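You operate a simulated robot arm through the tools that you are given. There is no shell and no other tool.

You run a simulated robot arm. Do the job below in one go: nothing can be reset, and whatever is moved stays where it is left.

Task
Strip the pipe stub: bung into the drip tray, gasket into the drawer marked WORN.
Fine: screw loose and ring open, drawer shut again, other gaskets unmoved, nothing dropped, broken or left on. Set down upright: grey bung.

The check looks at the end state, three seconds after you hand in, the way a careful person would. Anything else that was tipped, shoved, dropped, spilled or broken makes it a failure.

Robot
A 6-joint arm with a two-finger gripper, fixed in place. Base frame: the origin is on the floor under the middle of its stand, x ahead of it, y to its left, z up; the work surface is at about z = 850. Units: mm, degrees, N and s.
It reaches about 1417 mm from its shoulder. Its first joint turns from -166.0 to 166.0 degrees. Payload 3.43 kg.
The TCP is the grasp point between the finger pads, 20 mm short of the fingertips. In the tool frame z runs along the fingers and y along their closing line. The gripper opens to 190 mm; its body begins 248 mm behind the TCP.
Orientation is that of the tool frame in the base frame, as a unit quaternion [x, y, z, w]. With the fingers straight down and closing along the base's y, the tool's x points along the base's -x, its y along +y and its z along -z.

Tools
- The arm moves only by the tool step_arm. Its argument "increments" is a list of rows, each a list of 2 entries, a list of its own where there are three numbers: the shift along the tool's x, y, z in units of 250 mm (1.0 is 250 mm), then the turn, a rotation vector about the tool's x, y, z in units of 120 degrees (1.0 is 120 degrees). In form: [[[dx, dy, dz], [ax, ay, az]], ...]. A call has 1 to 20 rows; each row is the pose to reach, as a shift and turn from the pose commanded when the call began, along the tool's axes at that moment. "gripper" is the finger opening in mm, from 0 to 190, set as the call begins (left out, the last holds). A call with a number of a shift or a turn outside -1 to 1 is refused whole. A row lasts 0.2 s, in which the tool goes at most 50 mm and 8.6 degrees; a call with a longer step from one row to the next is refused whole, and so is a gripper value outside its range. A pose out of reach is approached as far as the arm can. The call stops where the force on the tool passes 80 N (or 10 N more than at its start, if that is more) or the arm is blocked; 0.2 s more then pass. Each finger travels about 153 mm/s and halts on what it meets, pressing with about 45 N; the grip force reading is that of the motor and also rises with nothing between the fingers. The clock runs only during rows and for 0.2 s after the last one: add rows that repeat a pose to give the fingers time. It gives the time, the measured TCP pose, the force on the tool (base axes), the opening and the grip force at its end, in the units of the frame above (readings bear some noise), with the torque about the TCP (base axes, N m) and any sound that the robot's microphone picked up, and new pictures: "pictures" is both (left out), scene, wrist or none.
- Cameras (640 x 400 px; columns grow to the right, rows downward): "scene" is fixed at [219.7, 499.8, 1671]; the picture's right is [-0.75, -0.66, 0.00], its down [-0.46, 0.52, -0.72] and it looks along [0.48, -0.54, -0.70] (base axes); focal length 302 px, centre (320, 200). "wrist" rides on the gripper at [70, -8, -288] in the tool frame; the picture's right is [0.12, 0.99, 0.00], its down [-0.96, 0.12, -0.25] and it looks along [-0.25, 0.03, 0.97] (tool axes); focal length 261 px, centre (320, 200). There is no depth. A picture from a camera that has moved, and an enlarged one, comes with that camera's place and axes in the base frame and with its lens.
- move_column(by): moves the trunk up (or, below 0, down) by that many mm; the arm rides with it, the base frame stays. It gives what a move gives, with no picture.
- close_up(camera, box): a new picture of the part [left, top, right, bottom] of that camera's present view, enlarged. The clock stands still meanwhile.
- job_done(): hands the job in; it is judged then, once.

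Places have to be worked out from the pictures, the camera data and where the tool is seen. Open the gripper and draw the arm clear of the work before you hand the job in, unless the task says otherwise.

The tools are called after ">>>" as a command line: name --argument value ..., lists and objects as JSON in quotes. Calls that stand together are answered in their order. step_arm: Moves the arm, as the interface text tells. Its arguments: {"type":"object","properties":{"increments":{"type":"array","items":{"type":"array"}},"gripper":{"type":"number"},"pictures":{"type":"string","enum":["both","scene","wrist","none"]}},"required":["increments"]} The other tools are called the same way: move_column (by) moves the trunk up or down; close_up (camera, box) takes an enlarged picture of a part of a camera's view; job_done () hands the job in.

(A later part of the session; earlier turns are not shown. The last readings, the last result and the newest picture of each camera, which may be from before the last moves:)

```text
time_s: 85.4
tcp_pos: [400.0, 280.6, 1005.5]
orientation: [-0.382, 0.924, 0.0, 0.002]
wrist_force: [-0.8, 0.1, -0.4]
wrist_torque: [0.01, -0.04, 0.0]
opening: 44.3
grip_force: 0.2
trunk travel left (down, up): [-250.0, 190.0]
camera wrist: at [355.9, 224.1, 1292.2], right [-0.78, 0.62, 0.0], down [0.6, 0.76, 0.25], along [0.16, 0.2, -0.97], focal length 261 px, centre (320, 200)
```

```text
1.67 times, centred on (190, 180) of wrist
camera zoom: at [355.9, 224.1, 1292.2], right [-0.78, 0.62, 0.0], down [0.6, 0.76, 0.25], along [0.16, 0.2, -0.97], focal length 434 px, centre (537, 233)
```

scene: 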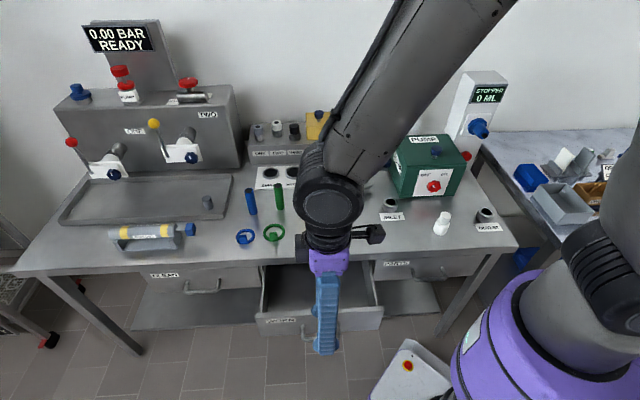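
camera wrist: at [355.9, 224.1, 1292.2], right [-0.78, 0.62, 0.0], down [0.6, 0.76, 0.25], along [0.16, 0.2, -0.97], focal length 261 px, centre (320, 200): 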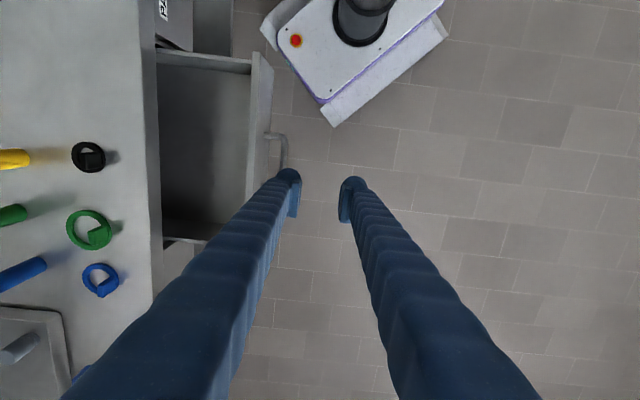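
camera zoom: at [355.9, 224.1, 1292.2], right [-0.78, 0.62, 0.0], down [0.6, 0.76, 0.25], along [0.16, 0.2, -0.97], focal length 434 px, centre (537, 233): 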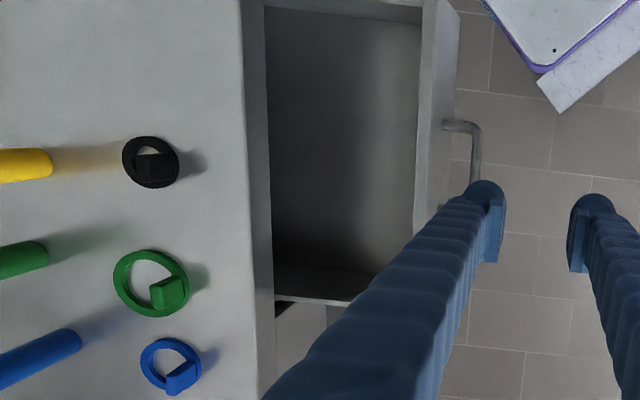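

Drawer interior is visible and clear. Next the gasket: I travel back above the stub (tab near (706, -306)) with the fingers closing along the bench depth.

>>> step_arm --increments '[[[0.053, -0.168, -0.06], [0, 0, 0]], [[0.106, -0.337, -0.12], [0, 0, 0]], [[0.159, -0.505, -0.18], [0, 0, 0]], [[0.212, -0.673, -0.24], [0, 0, 0]], [[0.2645, -0.8417, -0.3], [0, 0, 0]]]' --pictures "none"

>>> step_arm --increments '[[[0.053, -0.168, 0], [0, 0, 0]], [[0.106, -0.337, 0], [0, 0, 0]], [[0.159, -0.505, 0], [0, 0, 0]], [[0.212, -0.673, 0], [0, 0, 0]], [[0.2645, -0.8417, 0], [0, 0, 0]]]' --pictures "none"

>>> step_arm --increments '[[[0.053, -0.168, 0], [0, 0, 0]], [[0.106, -0.337, 0], [0, 0, 0]], [[0.159, -0.505, 0], [0, 0, 0]], [[0.212, -0.673, 0], [0, 0, 0]], [[0.2645, -0.8417, 0], [0, 0, 0]], [[0.2645, -0.8417, 0], [0, 0, 0]]]'

>>> close_up --camera "wrist" --box '[250, 110, 400, 260]'

>>> close_up --camera "scene" --box '[345, 145, 393, 190]'

```text
time_s: 86.6
tcp_pos: [502.6, 82.8, 1078.1]
orientation: [-0.384, 0.923, 0.0, 0.0]
wrist_force: [0.4, -0.5, 0.0]
wrist_torque: [0.03, 0.02, 0.01]
opening: 44.1
grip_force: 0.0
trunk travel left (down, up): [-250.0, 190.0]
```

```text
time_s: 87.8
tcp_pos: [605.7, -112.7, 1078.2]
orientation: [-0.382, 0.924, 0.001, 0.0]
wrist_force: [0.1, -0.6, 0.6]
wrist_torque: [0.1, 0.06, -0.03]
opening: 44.1
grip_force: 0.1
trunk travel left (down, up): [-250.0, 190.0]
```

```text
time_s: 89.2
tcp_pos: [708.2, -306.0, 1077.2]
orientation: [-0.383, 0.924, 0.0, 0.0]
wrist_force: [0.8, -0.6, 0.1]
wrist_torque: [0.11, -0.04, 0.03]
opening: 44.0
grip_force: 0.1
trunk travel left (down, up): [-250.0, 190.0]
camera wrist: at [663.0, -362.3, 1365.2], right [-0.79, 0.62, 0.0], down [0.6, 0.76, 0.25], along [0.15, 0.2, -0.97], focal length 261 px, centre (320, 200)
```

scene: 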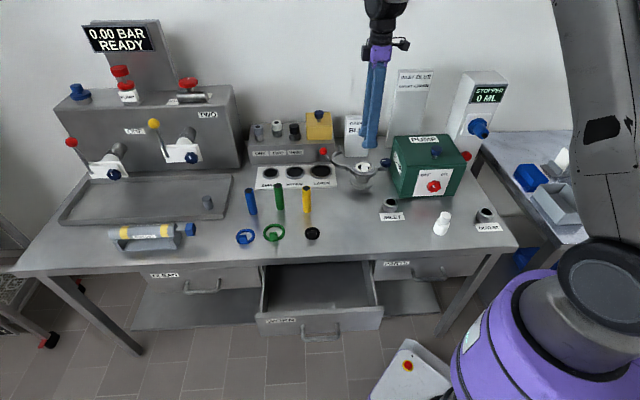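
wrist: 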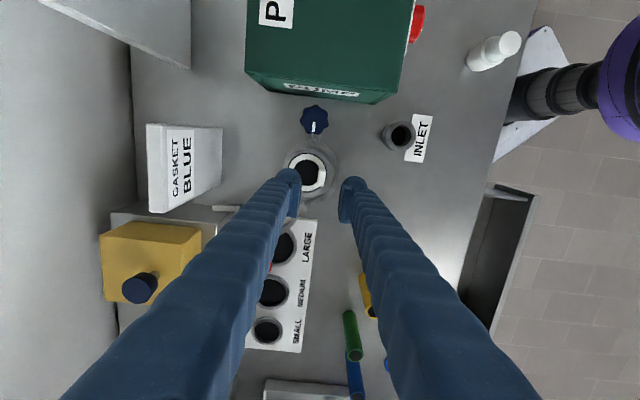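

```text
2.67 times, centred on (325, 185) of wrist
camera zoom: at [663.0, -362.3, 1365.2], right [-0.79, 0.62, 0.0], down [0.6, 0.76, 0.25], along [0.15, 0.2, -0.97], focal length 695 px, centre (307, 240)
```

zoom: 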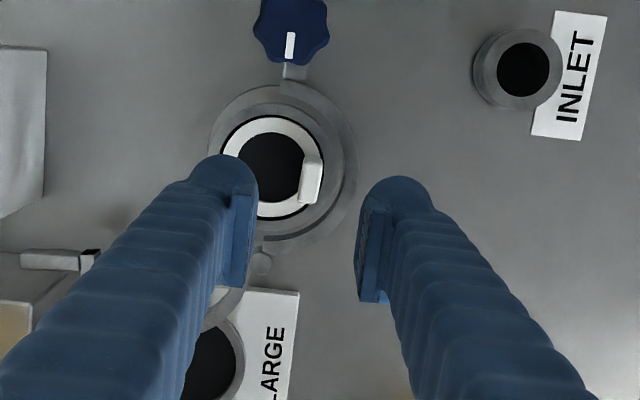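

```text
8.89 times, centred on (369, 168) of scene
camera zoom: at [219.7, 499.8, 1671.0], right [-0.75, -0.66, 0.0], down [-0.46, 0.52, -0.72], along [0.48, -0.54, -0.7], focal length 2687 px, centre (-116, 489)
```

zoom: 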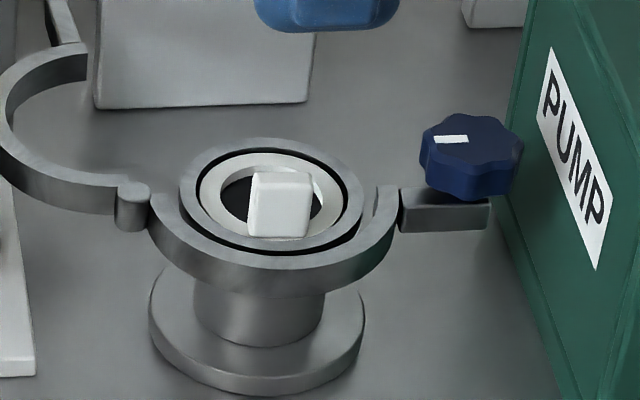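

>>> close_up --camera "wrist" --box '[285, 140, 345, 200]'

>>> close_up --camera "scene" --box '[354, 154, 378, 178]'

```text
6.67 times, centred on (315, 170) of wrist
camera zoom: at [663.0, -362.3, 1365.2], right [-0.79, 0.62, 0.0], down [0.6, 0.76, 0.25], along [0.15, 0.2, -0.97], focal length 1738 px, centre (353, 400)
```

zoom: 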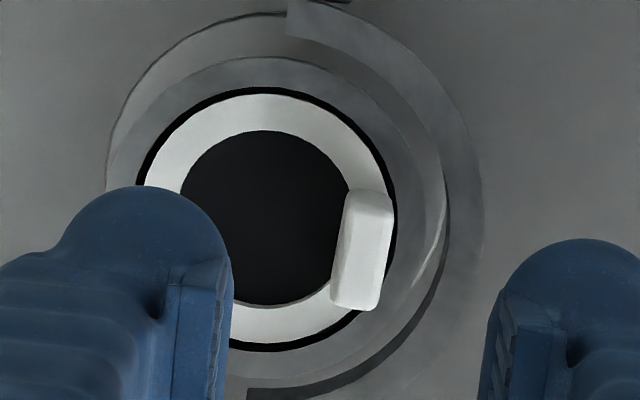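

```text
16.00 times, centred on (366, 166) of scene
camera zoom: at [219.7, 499.8, 1671.0], right [-0.75, -0.66, 0.0], down [-0.46, 0.52, -0.72], along [0.48, -0.54, -0.7], focal length 4836 px, centre (-416, 744)
```

zoom: 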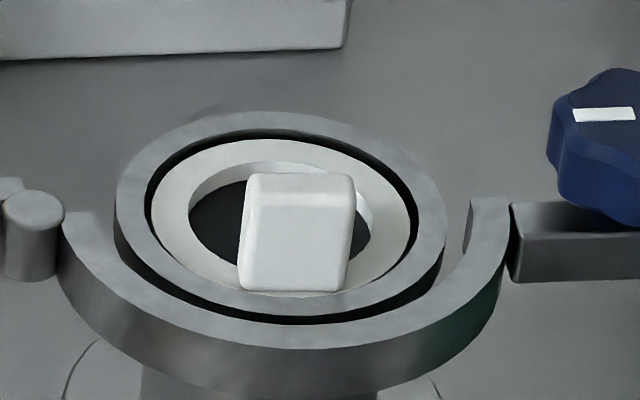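

The tab's top is at about (704.5, -305.5, 958), roughly 26 mm wide and 10 mm thick. I centre over it and descend so the fingertips stay just above the flange (TCP z≈957).

>>> step_arm --increments '[[[0.009, 0.0119, 0.1], [0, 0, 0]], [[0.009, 0.0119, 0.25], [0, 0, 0]], [[0.009, 0.0119, 0.38], [0, 0, 0]], [[0.009, 0.0119, 0.45], [0, 0, 0]], [[0.009, 0.0119, 0.482], [0, 0, 0]], [[0.009, 0.0119, 0.482], [0, 0, 0]]]'

>>> close_up --camera "wrist" --box '[270, 145, 370, 245]'

>>> close_up --camera "scene" --box '[340, 135, 400, 195]'

```text
time_s: 90.6
tcp_pos: [703.6, -305.2, 957.8]
orientation: [-0.382, 0.924, 0.001, 0.0]
wrist_force: [0.6, -0.1, 0.9]
wrist_torque: [-0.02, 0.02, -0.03]
opening: 43.9
grip_force: 0.1
trunk travel left (down, up): [-250.0, 190.0]
camera wrist: at [659.6, -360.9, 1244.3], right [-0.79, 0.62, 0.0], down [0.6, 0.76, 0.25], along [0.15, 0.19, -0.97], focal length 261 px, centre (320, 200)
```

scene: 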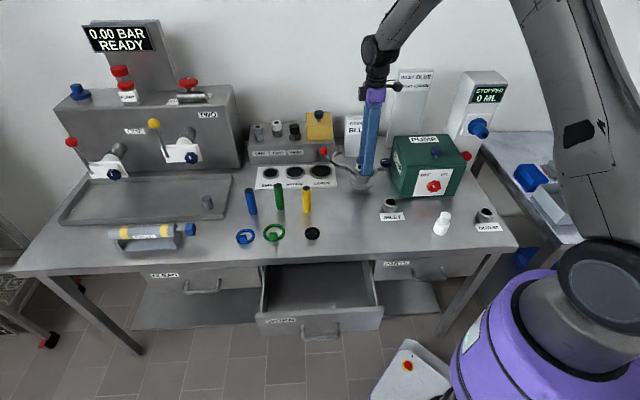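
wrist: 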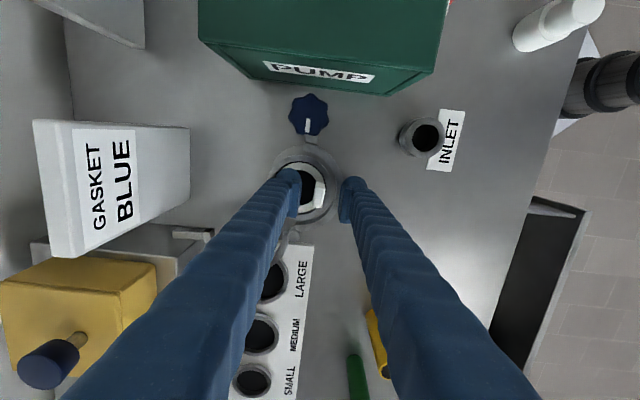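

```text
4.00 times, centred on (320, 195) of wrist
camera zoom: at [659.6, -360.9, 1244.3], right [-0.79, 0.62, 0.0], down [0.6, 0.76, 0.25], along [0.15, 0.19, -0.97], focal length 1043 px, centre (320, 220)
```

zoom: 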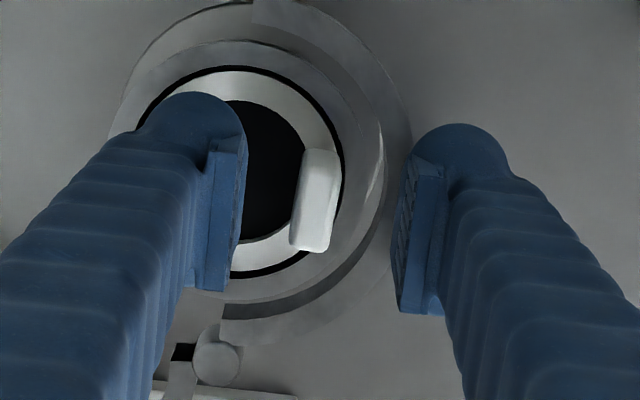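

```text
6.67 times, centred on (370, 165) of scene
camera zoom: at [219.7, 499.8, 1671.0], right [-0.75, -0.66, 0.0], down [-0.46, 0.52, -0.72], along [0.48, -0.54, -0.7], focal length 2015 px, centre (-13, 433)
```

zoom: 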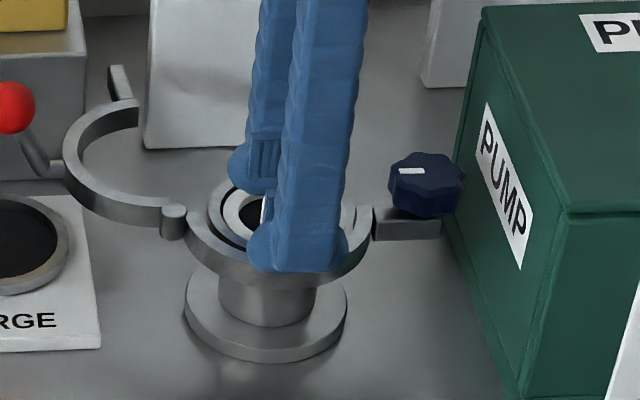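

Tab is between the pads. I close on it.

>>> step_arm --increments '[[[0, 0, 0], [0, 0, 0]], [[0, 0, 0], [0, 0, 0]], [[0, 0, 0], [0, 0, 0]]]' --gripper 0 --pictures "none"

>>> close_up --camera "wrist" --box '[270, 145, 370, 245]'

```text
time_s: 91.4
tcp_pos: [704.4, -305.1, 956.9]
orientation: [-0.383, 0.924, 0.001, -0.001]
wrist_force: [-0.1, 0.4, 0.3]
wrist_torque: [0.02, -0.02, 0.0]
opening: 10.2
grip_force: 43.8
trunk travel left (down, up): [-250.0, 190.0]
```

```text
4.00 times, centred on (320, 195) of wrist
camera zoom: at [659.7, -360.9, 1244.2], right [-0.79, 0.62, 0.0], down [0.6, 0.76, 0.25], along [0.15, 0.19, -0.97], focal length 1043 px, centre (320, 220)
```

zoom: 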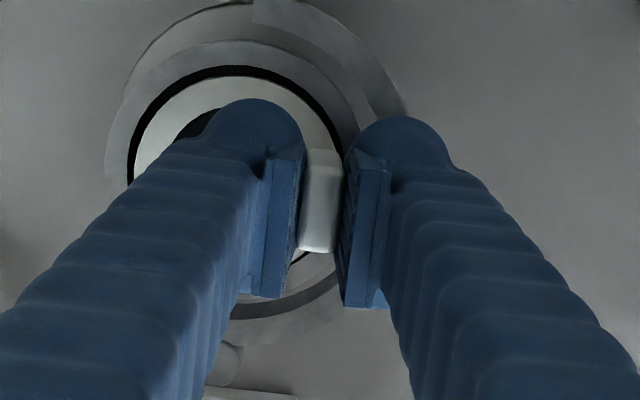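

Tab gripped at 10.2 mm. I lift slowly and watch the force.

>>> step_arm --increments '[[[0, 0, -0.012], [0, 0, 0]], [[0, 0, -0.024], [0, 0, 0]], [[0, 0, -0.048], [0, 0, 0]], [[0, 0, -0.08], [0, 0, 0]]]' --pictures "none"

>>> close_up --camera "scene" --box '[340, 135, 400, 195]'

>>> close_up --camera "wrist" --box '[270, 145, 370, 245]'

```text
time_s: 92.4
tcp_pos: [703.4, -307.3, 976.8]
orientation: [-0.383, 0.924, 0.001, 0.0]
wrist_force: [0.1, -1.1, -0.1]
wrist_torque: [-0.03, -0.01, 0.0]
opening: 9.9
grip_force: 43.6
trunk travel left (down, up): [-250.0, 190.0]
```

```text
6.67 times, centred on (370, 165) of scene
camera zoom: at [219.7, 499.8, 1671.0], right [-0.75, -0.66, 0.0], down [-0.46, 0.52, -0.72], along [0.48, -0.54, -0.7], focal length 2015 px, centre (-13, 433)
```

zoom: 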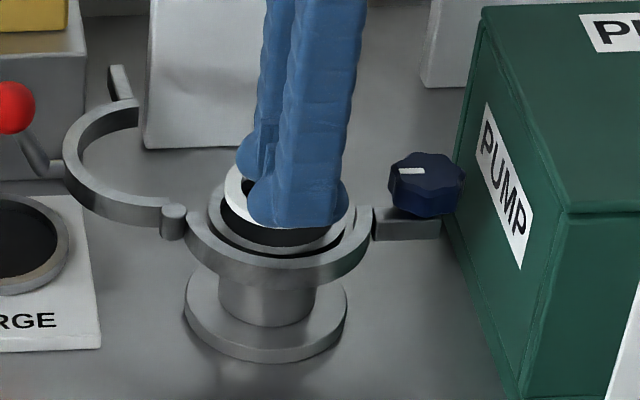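

```text
4.00 times, centred on (320, 195) of wrist
camera zoom: at [659.3, -361.7, 1264.3], right [-0.79, 0.62, 0.0], down [0.6, 0.76, 0.25], along [0.15, 0.2, -0.97], focal length 1043 px, centre (320, 220)
```

zoom: 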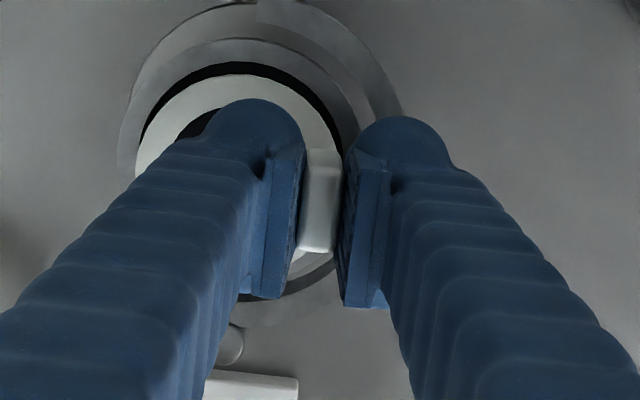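

The gasket comes out cleanly. I lift it high and carry it over toward the drawer.

>>> step_arm --increments '[[[0, 0, -0.15], [0, 0, 0]], [[0, 0, -0.3], [0, 0, 0]], [[0, 0, -0.42], [0, 0, 0]]]' --pictures "none"

>>> close_up --camera "scene" --box '[340, 90, 400, 180]'

>>> step_arm --increments '[[[-0.0893, 0.167, 0], [0, 0, 0]], [[-0.1786, 0.334, 0], [0, 0, 0]], [[-0.2678, 0.501, 0], [0, 0, 0]], [[-0.3571, 0.668, 0], [0, 0, 0]], [[-0.4464, 0.835, 0], [0, 0, 0]]]' --pictures "scene"

```text
time_s: 93.2
tcp_pos: [703.0, -305.7, 1083.2]
orientation: [-0.383, 0.924, 0.0, 0.0]
wrist_force: [0.0, -0.7, -0.6]
wrist_torque: [-0.02, -0.07, 0.0]
opening: 9.9
grip_force: 43.8
trunk travel left (down, up): [-250.0, 190.0]
```

```text
4.44 times, centred on (370, 135) of scene
camera zoom: at [219.7, 499.8, 1671.0], right [-0.75, -0.66, 0.0], down [-0.46, 0.52, -0.72], along [0.48, -0.54, -0.7], focal length 1343 px, centre (98, 489)
```

zoom: 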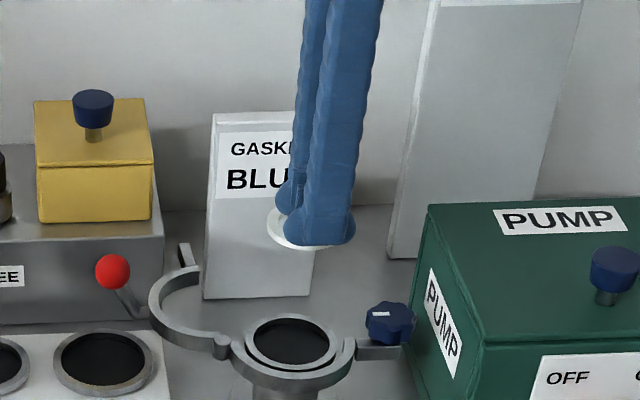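

```text
time_s: 94.4
tcp_pos: [633.5, -80.2, 1082.1]
orientation: [-0.382, 0.924, 0.001, 0.0]
wrist_force: [0.6, 0.8, 0.1]
wrist_torque: [-0.04, 0.0, 0.02]
opening: 9.9
grip_force: 43.1
trunk travel left (down, up): [-250.0, 190.0]
```

scene: 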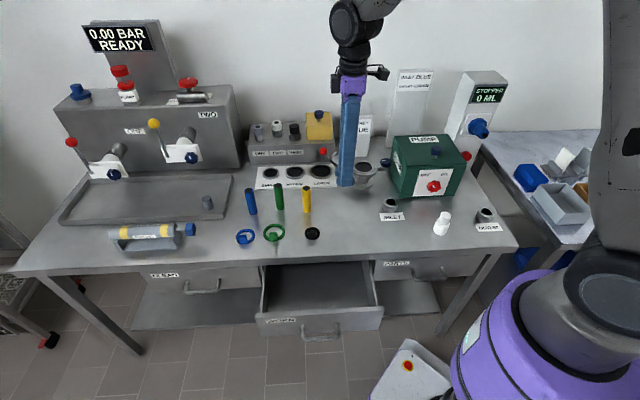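

>>> step_arm --increments '[[[-0.0411, 0.0756, 0], [0, 0, 0.0682]], [[-0.0822, 0.1513, 0], [0, 0, 0.1364]], [[-0.1233, 0.2269, 0], [0, 0, 0.2045]], [[-0.1644, 0.3025, 0], [0, 0, 0.2727]], [[-0.2055, 0.3782, 0], [0, 0, 0.3409]], [[-0.2465, 0.4538, 0], [0, 0, 0.4091]], [[-0.2876, 0.5295, 0], [0, 0, 0.4773]], [[-0.3287, 0.6051, 0], [0, 0, 0.5455]], [[-0.3698, 0.6807, 0], [0, 0, 0.6136]], [[-0.4109, 0.7564, 0], [0, 0, 0.6818]], [[-0.452, 0.832, 0], [0, 0, 0.75]], [[-0.452, 0.832, 0], [0, 0, 0.75]]]'

>>> close_up --camera "wrist" --box '[180, 40, 480, 260]'

>>> close_up --camera "scene" --box '[240, 190, 400, 350]'

```text
time_s: 97.0
tcp_pos: [565.5, 147.0, 1081.8]
orientation: [0.383, 0.924, 0.0, 0.0]
wrist_force: [0.2, 0.4, -0.5]
wrist_torque: [-0.06, -0.01, -0.01]
opening: 9.8
grip_force: 43.7
trunk travel left (down, up): [-250.0, 190.0]
camera wrist: at [510.6, 192.6, 1369.9], right [0.62, 0.79, 0.0], down [0.76, -0.6, 0.25], along [0.19, -0.15, -0.97], focal length 261 px, centre (320, 200)
```

scene: 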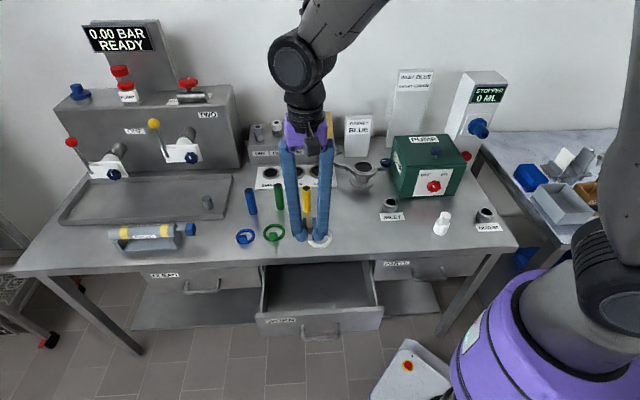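
wrist: 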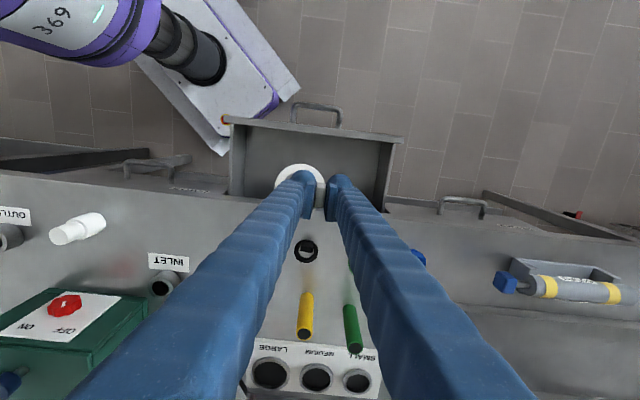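

```text
1.82 times, centred on (330, 150) of wrist
camera zoom: at [510.6, 192.6, 1369.9], right [0.62, 0.79, 0.0], down [0.76, -0.6, 0.25], along [0.19, -0.15, -0.97], focal length 474 px, centre (302, 291)
```

zoom: 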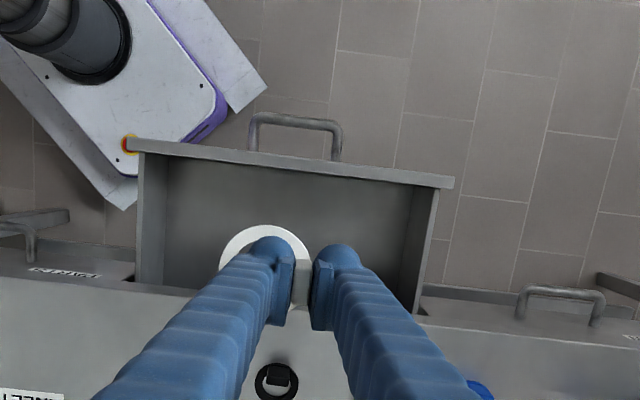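

```text
2.50 times, centred on (320, 270) of scene
camera zoom: at [219.7, 499.8, 1671.0], right [-0.75, -0.66, 0.0], down [-0.46, 0.52, -0.72], along [0.48, -0.54, -0.7], focal length 756 px, centre (320, 25)
```

zoom: 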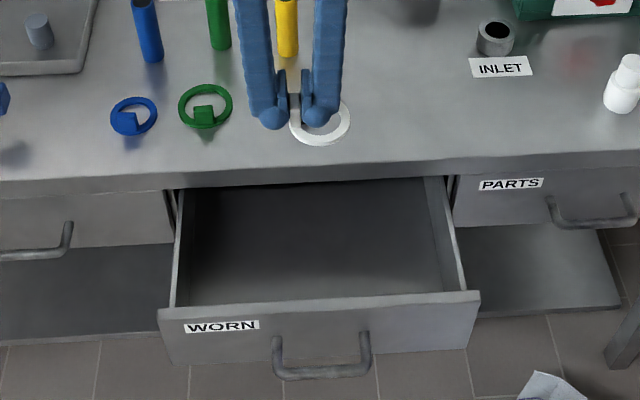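

The gasket hangs over the middle of the open drawer with ample clearance. I descend 250 mm.

>>> step_arm --increments '[[[0, 0, 0.18], [0, 0, 0]], [[0, 0, 0.36], [0, 0, 0]], [[0, 0, 0.54], [0, 0, 0]], [[0, 0, 0.72], [0, 0, 0]], [[0, 0, 0.88], [0, 0, 0]], [[0, 0, 1.0], [0, 0, 0]]]'

>>> close_up --camera "wrist" --box '[180, 40, 480, 260]'

>>> close_up --camera "scene" --box '[240, 230, 400, 350]'

```text
time_s: 98.4
tcp_pos: [567.8, 147.4, 830.7]
orientation: [0.383, 0.924, 0.0, -0.001]
wrist_force: [-0.7, -1.1, 0.0]
wrist_torque: [-0.01, 0.05, 0.0]
opening: 10.1
grip_force: 43.3
trunk travel left (down, up): [-250.0, 190.0]
camera wrist: at [511.6, 191.6, 1118.3], right [0.62, 0.79, 0.0], down [0.76, -0.6, 0.25], along [0.19, -0.15, -0.97], focal length 261 px, centre (320, 200)
```

scene: 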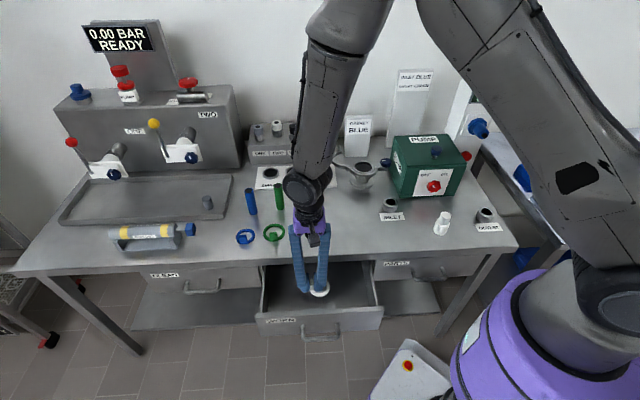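
wrist: 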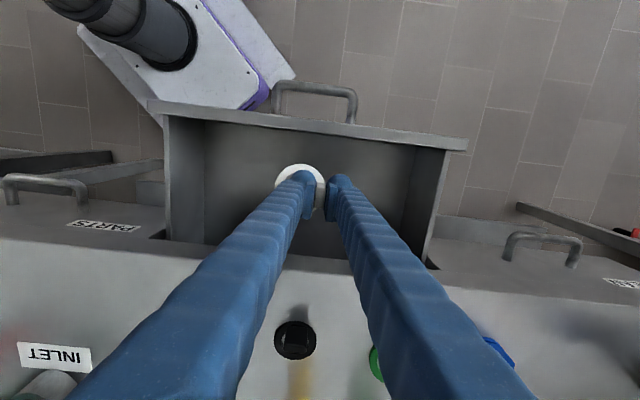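

```text
1.82 times, centred on (330, 150) of wrist
camera zoom: at [511.6, 191.6, 1118.3], right [0.62, 0.79, 0.0], down [0.76, -0.6, 0.25], along [0.19, -0.15, -0.97], focal length 474 px, centre (302, 291)
```

zoom: 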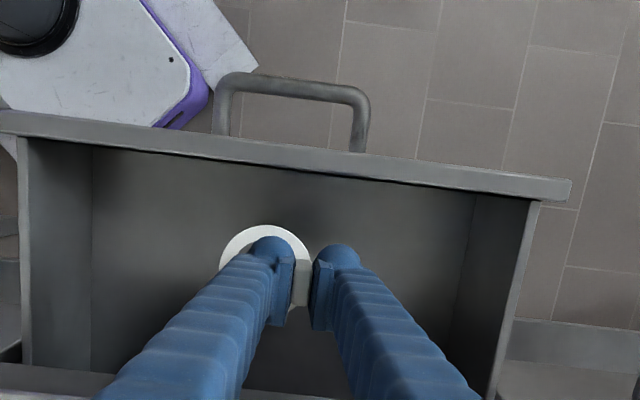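

```text
3.33 times, centred on (320, 290) of scene
camera zoom: at [219.7, 499.8, 1671.0], right [-0.75, -0.66, 0.0], down [-0.46, 0.52, -0.72], along [0.48, -0.54, -0.7], focal length 1008 px, centre (320, -100)
```

zoom: 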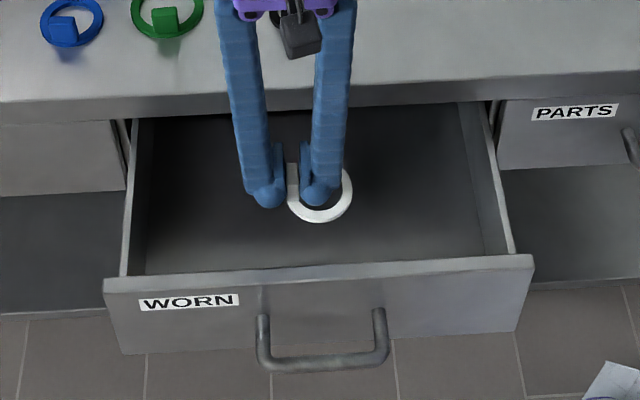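

Centred in the drawer. I go down further to about z=745, then feel for the drawer floor.

>>> step_arm --increments '[[[0, 0, 0.12], [0, 0, 0]], [[0, 0, 0.24], [0, 0, 0]], [[0, 0, 0.344], [0, 0, 0]], [[0, 0, 0.344], [0, 0, 0]]]' --pictures "none"

>>> step_arm --increments '[[[0, 0, 0.03], [0, 0, 0]], [[0, 0, 0.04], [0, 0, 0]]]' --pictures "none"

>>> close_up --camera "scene" --box '[270, 250, 370, 330]'

```text
time_s: 99.4
tcp_pos: [567.7, 147.2, 746.3]
orientation: [0.383, 0.924, 0.001, -0.001]
wrist_force: [-0.8, 0.3, -1.0]
wrist_torque: [0.0, 0.02, -0.02]
opening: 9.8
grip_force: 44.0
trunk travel left (down, up): [-250.0, 190.0]
```

```text
time_s: 100.0
tcp_pos: [567.5, 147.6, 736.0]
orientation: [0.382, 0.924, 0.001, 0.0]
wrist_force: [0.0, 0.1, 0.8]
wrist_torque: [0.0, -0.04, 0.04]
opening: 9.8
grip_force: 43.2
trunk travel left (down, up): [-250.0, 190.0]
```

```text
5.00 times, centred on (320, 290) of scene
camera zoom: at [219.7, 499.8, 1671.0], right [-0.75, -0.66, 0.0], down [-0.46, 0.52, -0.72], along [0.48, -0.54, -0.7], focal length 1511 px, centre (320, -250)
```

zoom: 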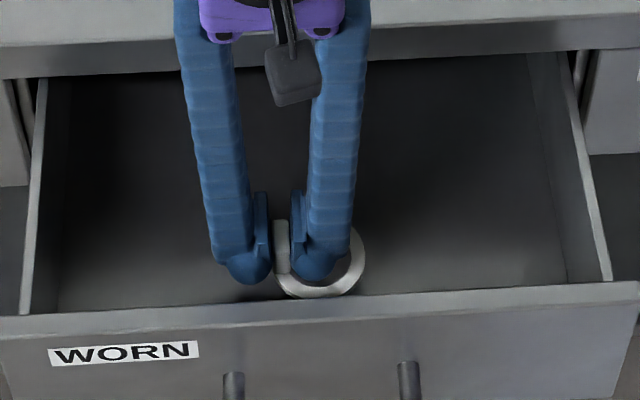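

>>> step_arm --increments '[[[0, 0, 0.016], [0, 0, 0]], [[0, 0, 0.028], [0, 0, 0]]]' --pictures "none"

>>> step_arm --increments '[[[0, 0, 0.012], [0, 0, 0]], [[0, 0, 0.012], [0, 0, 0]]]' --pictures "none"

>>> step_arm --increments '[[[0, 0, 0.012], [0, 0, 0]], [[0, 0, 0.012], [0, 0, 0]]]' --pictures "none"

```text
time_s: 100.6
tcp_pos: [568.0, 147.3, 728.5]
orientation: [0.384, 0.924, 0.0, -0.001]
wrist_force: [0.7, -0.1, 0.0]
wrist_torque: [0.01, 0.02, 0.0]
opening: 9.8
grip_force: 43.4
trunk travel left (down, up): [-250.0, 190.0]
```

```text
time_s: 101.2
tcp_pos: [566.3, 147.7, 725.7]
orientation: [0.383, 0.924, 0.0, 0.0]
wrist_force: [-0.1, -0.5, 0.6]
wrist_torque: [0.0, 0.0, 0.02]
opening: 9.9
grip_force: 43.4
trunk travel left (down, up): [-250.0, 190.0]
```

```text
time_s: 101.8
tcp_pos: [567.4, 147.4, 723.0]
orientation: [0.382, 0.924, 0.0, -0.001]
wrist_force: [0.4, 0.2, -0.9]
wrist_torque: [0.02, 0.0, -0.01]
opening: 10.2
grip_force: 43.3
trunk travel left (down, up): [-250.0, 190.0]
```

>>> step_arm --increments '[[[0, 0, 0.012], [0, 0, 0]], [[0, 0, 0.012], [0, 0, 0]]]' --pictures "none"

>>> step_arm --increments '[[[0, 0, 0.012], [0, 0, 0]], [[0, 0, 0.012], [0, 0, 0]]]' --pictures "none"

>>> close_up --camera "scene" --box '[270, 250, 370, 330]'

```text
time_s: 102.4
tcp_pos: [567.4, 147.7, 719.4]
orientation: [0.382, 0.924, 0.001, -0.001]
wrist_force: [0.6, -0.1, -0.6]
wrist_torque: [0.02, 0.0, 0.0]
opening: 10.0
grip_force: 43.7
trunk travel left (down, up): [-250.0, 190.0]
```

```text
time_s: 103.0
tcp_pos: [568.3, 147.9, 717.0]
orientation: [0.383, 0.924, 0.0, -0.001]
wrist_force: [0.0, 0.1, 0.2]
wrist_torque: [-0.02, -0.03, -0.01]
opening: 9.8
grip_force: 43.0
trunk travel left (down, up): [-250.0, 190.0]
```

```text
5.00 times, centred on (320, 290) of scene
camera zoom: at [219.7, 499.8, 1671.0], right [-0.75, -0.66, 0.0], down [-0.46, 0.52, -0.72], along [0.48, -0.54, -0.7], focal length 1511 px, centre (320, -250)
```

zoom: 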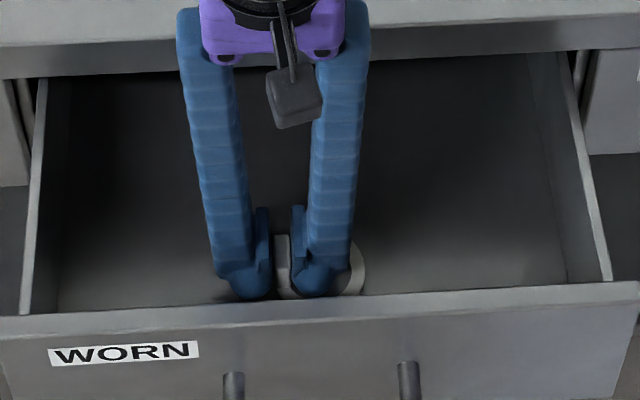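

No contact yet; I keep stepping down.

>>> step_arm --increments '[[[0, 0, 0.012], [0, 0, 0]], [[0, 0, 0.012], [0, 0, 0]]]' --pictures "none"

>>> step_arm --increments '[[[0, 0, 0.012], [0, 0, 0]], [[0, 0, 0.012], [0, 0, 0]]]' --pictures "none"

>>> step_arm --increments '[[[0, 0, 0.012], [0, 0, 0]], [[0, 0, 0.012], [0, 0, 0]]]' --pictures "none"

```text
time_s: 103.6
tcp_pos: [567.4, 147.7, 713.6]
orientation: [0.382, 0.924, 0.0, -0.001]
wrist_force: [0.2, 0.3, -0.1]
wrist_torque: [-0.02, 0.0, 0.01]
opening: 10.1
grip_force: 43.2
trunk travel left (down, up): [-250.0, 190.0]
```

```text
time_s: 104.2
tcp_pos: [567.4, 148.2, 711.2]
orientation: [0.383, 0.924, 0.0, -0.001]
wrist_force: [0.1, -0.4, -0.4]
wrist_torque: [-0.02, 0.0, 0.03]
opening: 9.9
grip_force: 43.4
trunk travel left (down, up): [-250.0, 190.0]
```

```text
time_s: 104.8
tcp_pos: [567.2, 148.2, 709.4]
orientation: [0.383, 0.924, 0.001, 0.0]
wrist_force: [0.7, 1.2, 17.5]
wrist_torque: [0.06, 0.08, -0.01]
opening: 9.8
grip_force: 43.6
trunk travel left (down, up): [-250.0, 190.0]
```

Contact (17 N) at TCP ≈709. I ease up 2 mm, open to release, and rise.

>>> step_arm --increments '[[[0, 0, -0.007], [0, 0, 0]], [[0, 0, -0.007], [0, 0, 0]]]' --pictures "none"

>>> step_arm --increments '[[[0, 0, 0], [0, 0, 0]], [[0, 0, 0], [0, 0, 0]]]' --gripper 40 --pictures "none"

>>> step_arm --increments '[[[0, 0, -0.06], [0, 0, 0]], [[0, 0, -0.2], [0, 0, 0]], [[0, 0, -0.4], [0, 0, 0]], [[0, 0, -0.6], [0, 0, 0]], [[0, 0, -0.8], [0, 0, 0]], [[0, 0, -1.0], [0, 0, 0]]]'

>>> close_up --camera "scene" --box '[250, 250, 390, 350]'

>>> close_up --camera "wrist" --box '[180, 40, 480, 260]'

```text
time_s: 105.4
tcp_pos: [566.4, 146.8, 709.0]
orientation: [0.382, 0.924, 0.0, -0.001]
wrist_force: [-0.7, 0.5, -0.4]
wrist_torque: [-0.01, -0.01, 0.0]
opening: 10.0
grip_force: 43.8
trunk travel left (down, up): [-250.0, 190.0]
```

```text
time_s: 106.0
tcp_pos: [567.9, 147.2, 710.5]
orientation: [0.383, 0.924, 0.001, 0.0]
wrist_force: [0.7, -0.2, -0.2]
wrist_torque: [-0.02, -0.01, 0.01]
opening: 40.2
grip_force: 0.0
trunk travel left (down, up): [-250.0, 190.0]
```

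```text
time_s: 107.4
tcp_pos: [567.2, 148.2, 960.5]
orientation: [0.382, 0.924, 0.0, 0.0]
wrist_force: [-1.3, 0.3, 0.0]
wrist_torque: [-0.01, -0.04, 0.01]
opening: 40.1
grip_force: 0.0
trunk travel left (down, up): [-250.0, 190.0]
camera wrist: at [510.7, 193.0, 1247.6], right [0.62, 0.79, 0.0], down [0.76, -0.6, 0.25], along [0.19, -0.15, -0.97], focal length 261 px, centre (320, 200)
```

scene: 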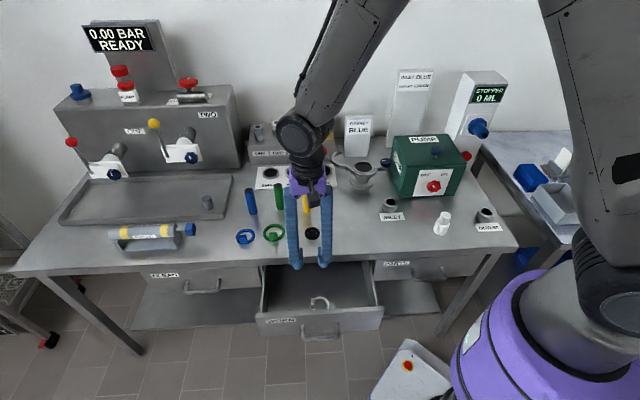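
wrist: 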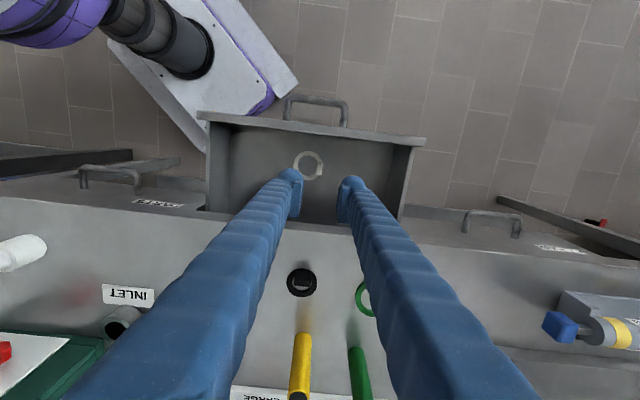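

```text
4.00 times, centred on (320, 300) of scene
camera zoom: at [219.7, 499.8, 1671.0], right [-0.75, -0.66, 0.0], down [-0.46, 0.52, -0.72], along [0.48, -0.54, -0.7], focal length 1209 px, centre (320, -200)
```

zoom: 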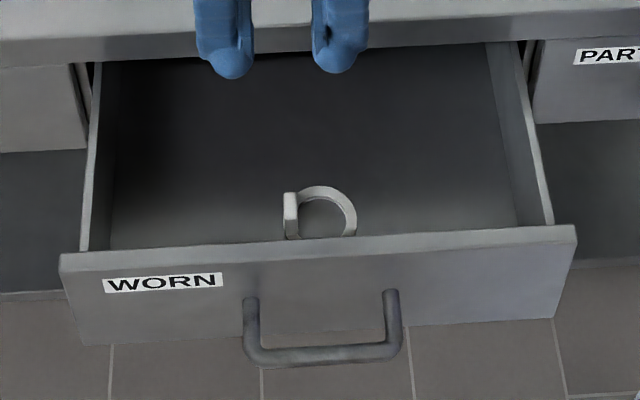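

```text
1.82 times, centred on (330, 150) of wrist
camera zoom: at [510.7, 193.0, 1247.6], right [0.62, 0.79, 0.0], down [0.76, -0.6, 0.25], along [0.19, -0.15, -0.97], focal length 474 px, centre (302, 291)
```

zoom: 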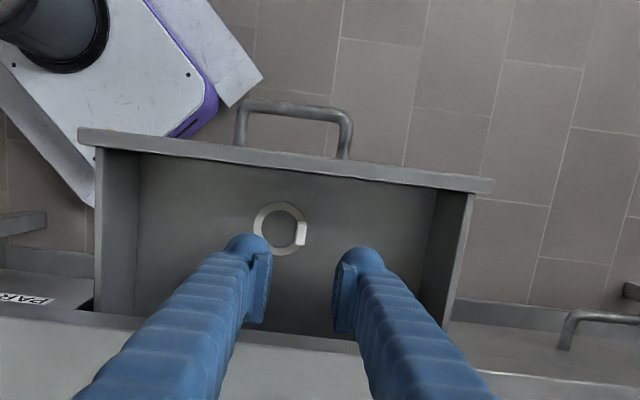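

The gasket lies flat in the WORN drawer. To close it, I move out in front of the drawer at height, close the fingers, and lower them in front of the handle.

>>> step_arm --increments '[[[0.16, -0.02, 0], [0, 0, 0]], [[0.32, -0.04, 0], [0, 0, 0]], [[0.48, -0.06, 0], [0, 0, 0]], [[0.64, -0.08, 0], [0, 0, 0]], [[0.784, -0.096, 0], [0, 0, 0]], [[0.784, -0.096, 0.19], [0, 0, 0]], [[0.784, -0.096, 0.38], [0, 0, 0]], [[0.784, -0.096, 0.57], [0, 0, 0]], [[0.784, -0.096, 0.76], [0, 0, 0]], [[0.784, -0.096, 0.944], [0, 0, 0]], [[0.784, -0.096, 0.944], [0, 0, 0]]]' --gripper 0

>>> close_up --camera "wrist" --box '[200, 100, 440, 400]'

>>> close_up --camera "scene" --box '[240, 240, 400, 400]'

```text
time_s: 109.8
tcp_pos: [412.0, 268.6, 723.3]
orientation: [0.382, 0.924, 0.0, 0.0]
wrist_force: [-0.2, 0.1, -0.6]
wrist_torque: [-0.05, 0.02, 0.02]
opening: 0.2
grip_force: 34.2
trunk travel left (down, up): [-250.0, 190.0]
camera wrist: at [355.5, 313.4, 1010.4], right [0.62, 0.79, 0.0], down [0.76, -0.6, 0.25], along [0.19, -0.15, -0.97], focal length 261 px, centre (320, 200)
```

scene: 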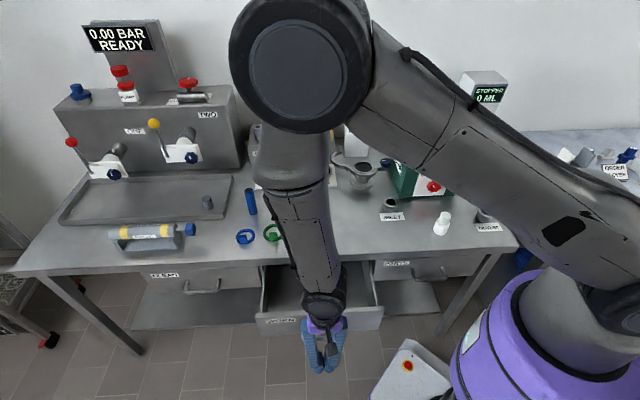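
wrist: 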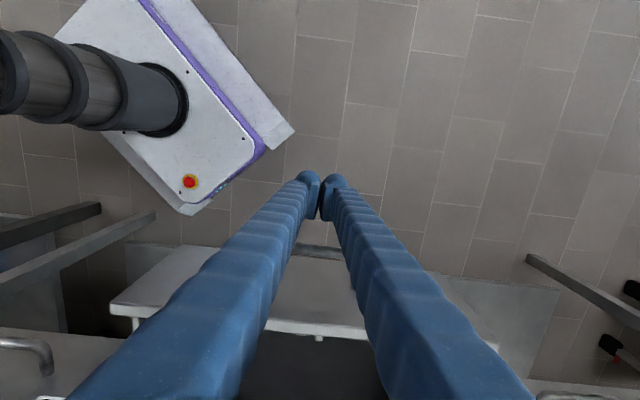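

```text
1.33 times, centred on (320, 250) of wrist
camera zoom: at [355.5, 313.4, 1010.4], right [0.62, 0.79, 0.0], down [0.76, -0.6, 0.25], along [0.19, -0.15, -0.97], focal length 348 px, centre (320, 133)
```

zoom: 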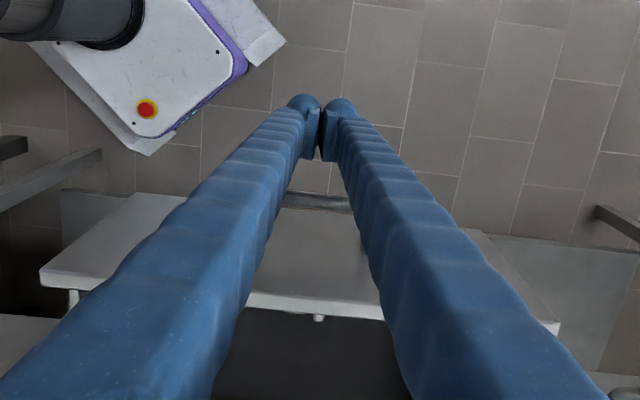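

```text
2.50 times, centred on (320, 320) of scene
camera zoom: at [219.7, 499.8, 1671.0], right [-0.75, -0.66, 0.0], down [-0.46, 0.52, -0.72], along [0.48, -0.54, -0.7], focal length 756 px, centre (320, -100)
```

zoom: 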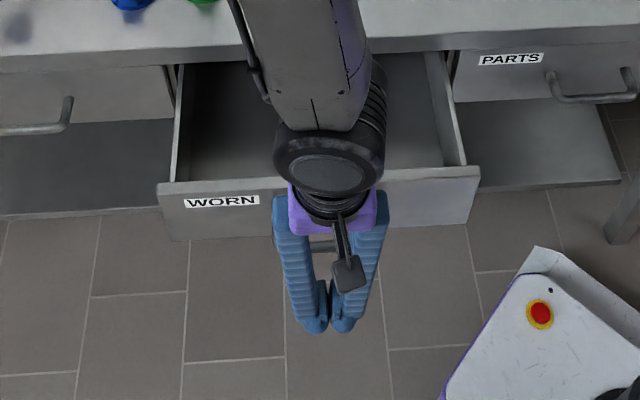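

Fingers are in front of the handle. I push inward along the drawer axis, watching the force.

>>> step_arm --increments '[[[-0.06, 0, 0], [0, 0, 0]], [[-0.12, 0, 0], [0, 0, 0]], [[-0.16, 0, 0], [0, 0, 0]], [[-0.2, 0, 0], [0, 0, 0]]]' --pictures "scene"

>>> close_up --camera "scene" --box '[240, 240, 400, 400]'

```text
time_s: 110.8
tcp_pos: [446.5, 235.2, 724.4]
orientation: [0.384, 0.923, 0.0, -0.001]
wrist_force: [0.7, -0.8, 0.0]
wrist_torque: [0.0, 0.02, -0.01]
opening: 0.1
grip_force: 34.2
trunk travel left (down, up): [-250.0, 190.0]
```

scene: 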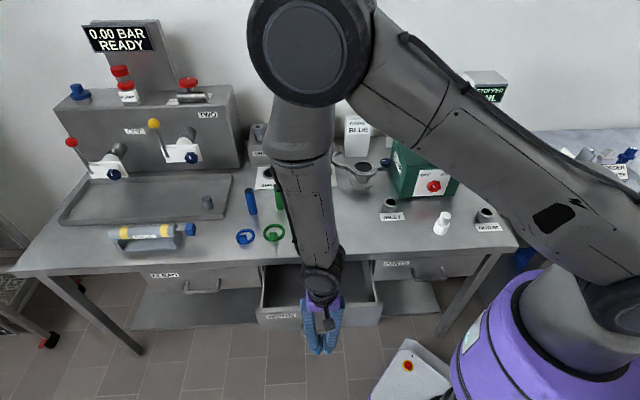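

```text
2.50 times, centred on (320, 320) of scene
camera zoom: at [219.7, 499.8, 1671.0], right [-0.75, -0.66, 0.0], down [-0.46, 0.52, -0.72], along [0.48, -0.54, -0.7], focal length 756 px, centre (320, -100)
```

zoom: 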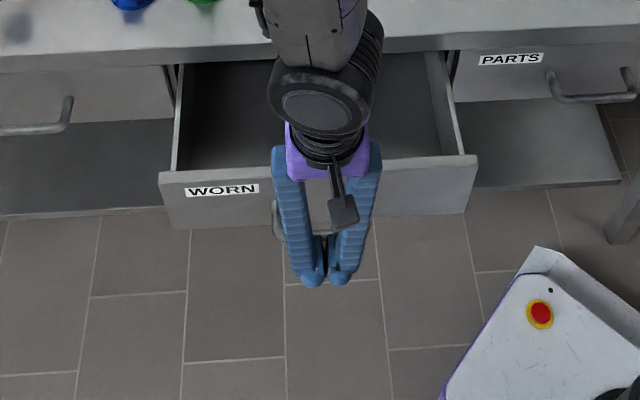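

The drawer is sliding in with negligible force. I push another 140 mm.

>>> step_arm --increments '[[[-0.09, 0, 0], [0, 0, 0]], [[-0.18, 0, 0], [0, 0, 0]], [[-0.27, 0, 0], [0, 0, 0]], [[-0.36, 0, 0], [0, 0, 0]], [[-0.45, 0, 0], [0, 0, 0]], [[-0.54, 0, 0], [0, 0, 0]]]' --pictures "scene"

>>> close_up --camera "scene" --box '[240, 220, 400, 340]'

```text
time_s: 112.2
tcp_pos: [544.2, 138.4, 723.2]
orientation: [0.382, 0.924, 0.0, 0.0]
wrist_force: [1.0, 0.5, 1.0]
wrist_torque: [0.01, 0.01, 0.03]
opening: 0.0
grip_force: 34.1
trunk travel left (down, up): [-250.0, 190.0]
```

scene: 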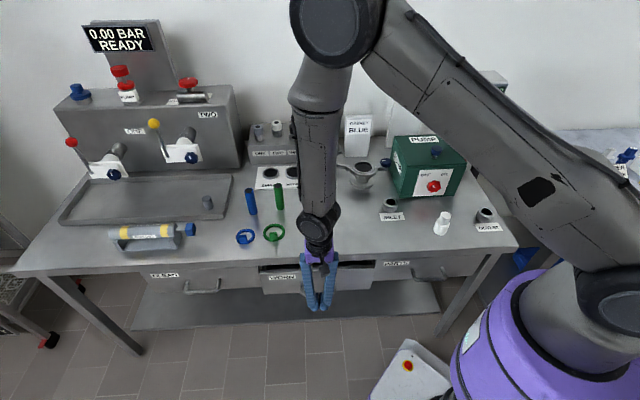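

```text
3.33 times, centred on (320, 280) of scene
camera zoom: at [219.7, 499.8, 1671.0], right [-0.75, -0.66, 0.0], down [-0.46, 0.52, -0.72], along [0.48, -0.54, -0.7], focal length 1008 px, centre (320, -67)
```

zoom: 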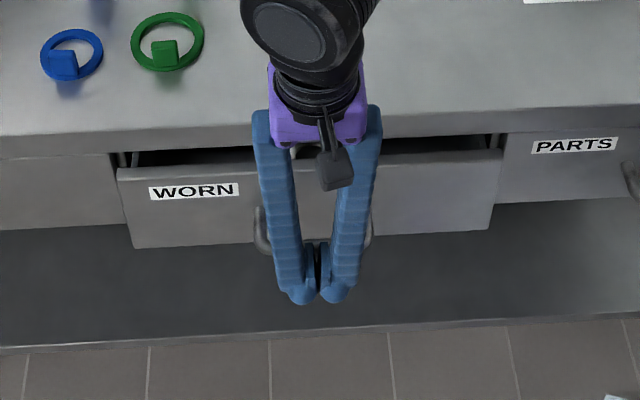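

Nearly closed, ~27 mm to go. I push 20 mm more and then finish in small steps.

>>> step_arm --increments '[[[-0.04, 0, 0], [0, 0, 0]], [[-0.08, 0, 0], [0, 0, 0]]]' --pictures "none"

>>> step_arm --increments '[[[-0.016, 0, 0], [0, 0, 0]], [[-0.016, 0, 0], [0, 0, 0]]]' --pictures "none"

>>> close_up --camera "scene" --box '[240, 220, 400, 340]'

```text
time_s: 112.8
tcp_pos: [556.1, 124.7, 722.9]
orientation: [0.383, 0.924, 0.0, -0.001]
wrist_force: [-0.8, -0.2, -0.9]
wrist_torque: [0.03, -0.06, 0.0]
opening: 0.2
grip_force: 34.2
trunk travel left (down, up): [-250.0, 190.0]
```

```text
time_s: 113.4
tcp_pos: [559.3, 121.0, 724.2]
orientation: [0.383, 0.924, 0.001, 0.0]
wrist_force: [0.0, -0.1, 0.3]
wrist_torque: [-0.01, -0.01, 0.0]
opening: 0.4
grip_force: 34.8
trunk travel left (down, up): [-250.0, 190.0]
```

```text
3.33 times, centred on (320, 280) of scene
camera zoom: at [219.7, 499.8, 1671.0], right [-0.75, -0.66, 0.0], down [-0.46, 0.52, -0.72], along [0.48, -0.54, -0.7], focal length 1008 px, centre (320, -67)
```

zoom: 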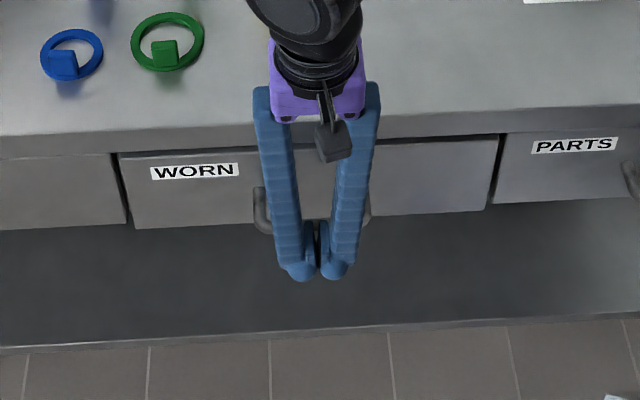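

About 5–7 mm remaining. I continue in 2–3 mm steps until it seats.

>>> step_arm --increments '[[[-0.012, 0, 0], [0, 0, 0]], [[-0.012, 0, 0], [0, 0, 0]]]' --pictures "none"

>>> step_arm --increments '[[[-0.01, 0, 0], [0, 0, 0]], [[-0.01, 0, 0], [0, 0, 0]]]' --pictures "none"

>>> step_arm --increments '[[[-0.008, 0, 0], [0, 0, 0]], [[-0.008, 0, 0], [0, 0, 0]]]' --pictures "none"

>>> close_up --camera "scene" --box '[225, 245, 400, 310]'

```text
time_s: 114.0
tcp_pos: [562.5, 119.2, 723.7]
orientation: [0.383, 0.924, 0.0, -0.001]
wrist_force: [-0.8, -0.3, -0.5]
wrist_torque: [0.0, 0.05, -0.02]
opening: 0.1
grip_force: 34.5
trunk travel left (down, up): [-250.0, 190.0]
```

```text
time_s: 114.6
tcp_pos: [563.9, 117.7, 724.0]
orientation: [0.383, 0.924, 0.001, -0.001]
wrist_force: [-0.9, -0.4, -0.3]
wrist_torque: [0.01, 0.01, -0.02]
opening: 0.1
grip_force: 34.5
trunk travel left (down, up): [-250.0, 190.0]
```

```text
time_s: 115.2
tcp_pos: [564.3, 116.4, 724.1]
orientation: [0.383, 0.924, 0.0, -0.001]
wrist_force: [-1.1, 0.1, -1.1]
wrist_torque: [0.0, 0.03, -0.02]
opening: 0.0
grip_force: 34.0
trunk travel left (down, up): [-250.0, 190.0]
```

```text
3.66 times, centred on (312, 278) of scene
camera zoom: at [219.7, 499.8, 1671.0], right [-0.75, -0.66, 0.0], down [-0.46, 0.52, -0.72], along [0.48, -0.54, -0.7], focal length 1105 px, centre (347, -83)
```

zoom: 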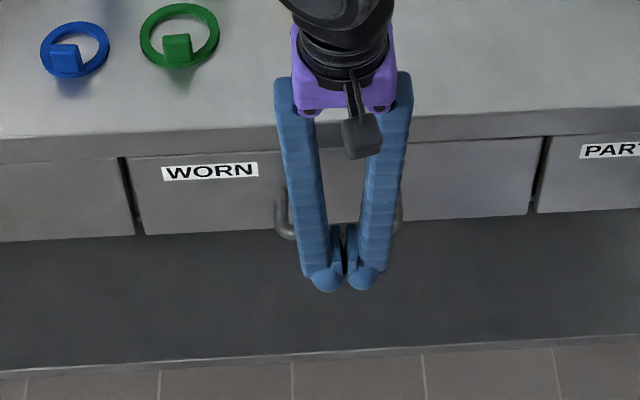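

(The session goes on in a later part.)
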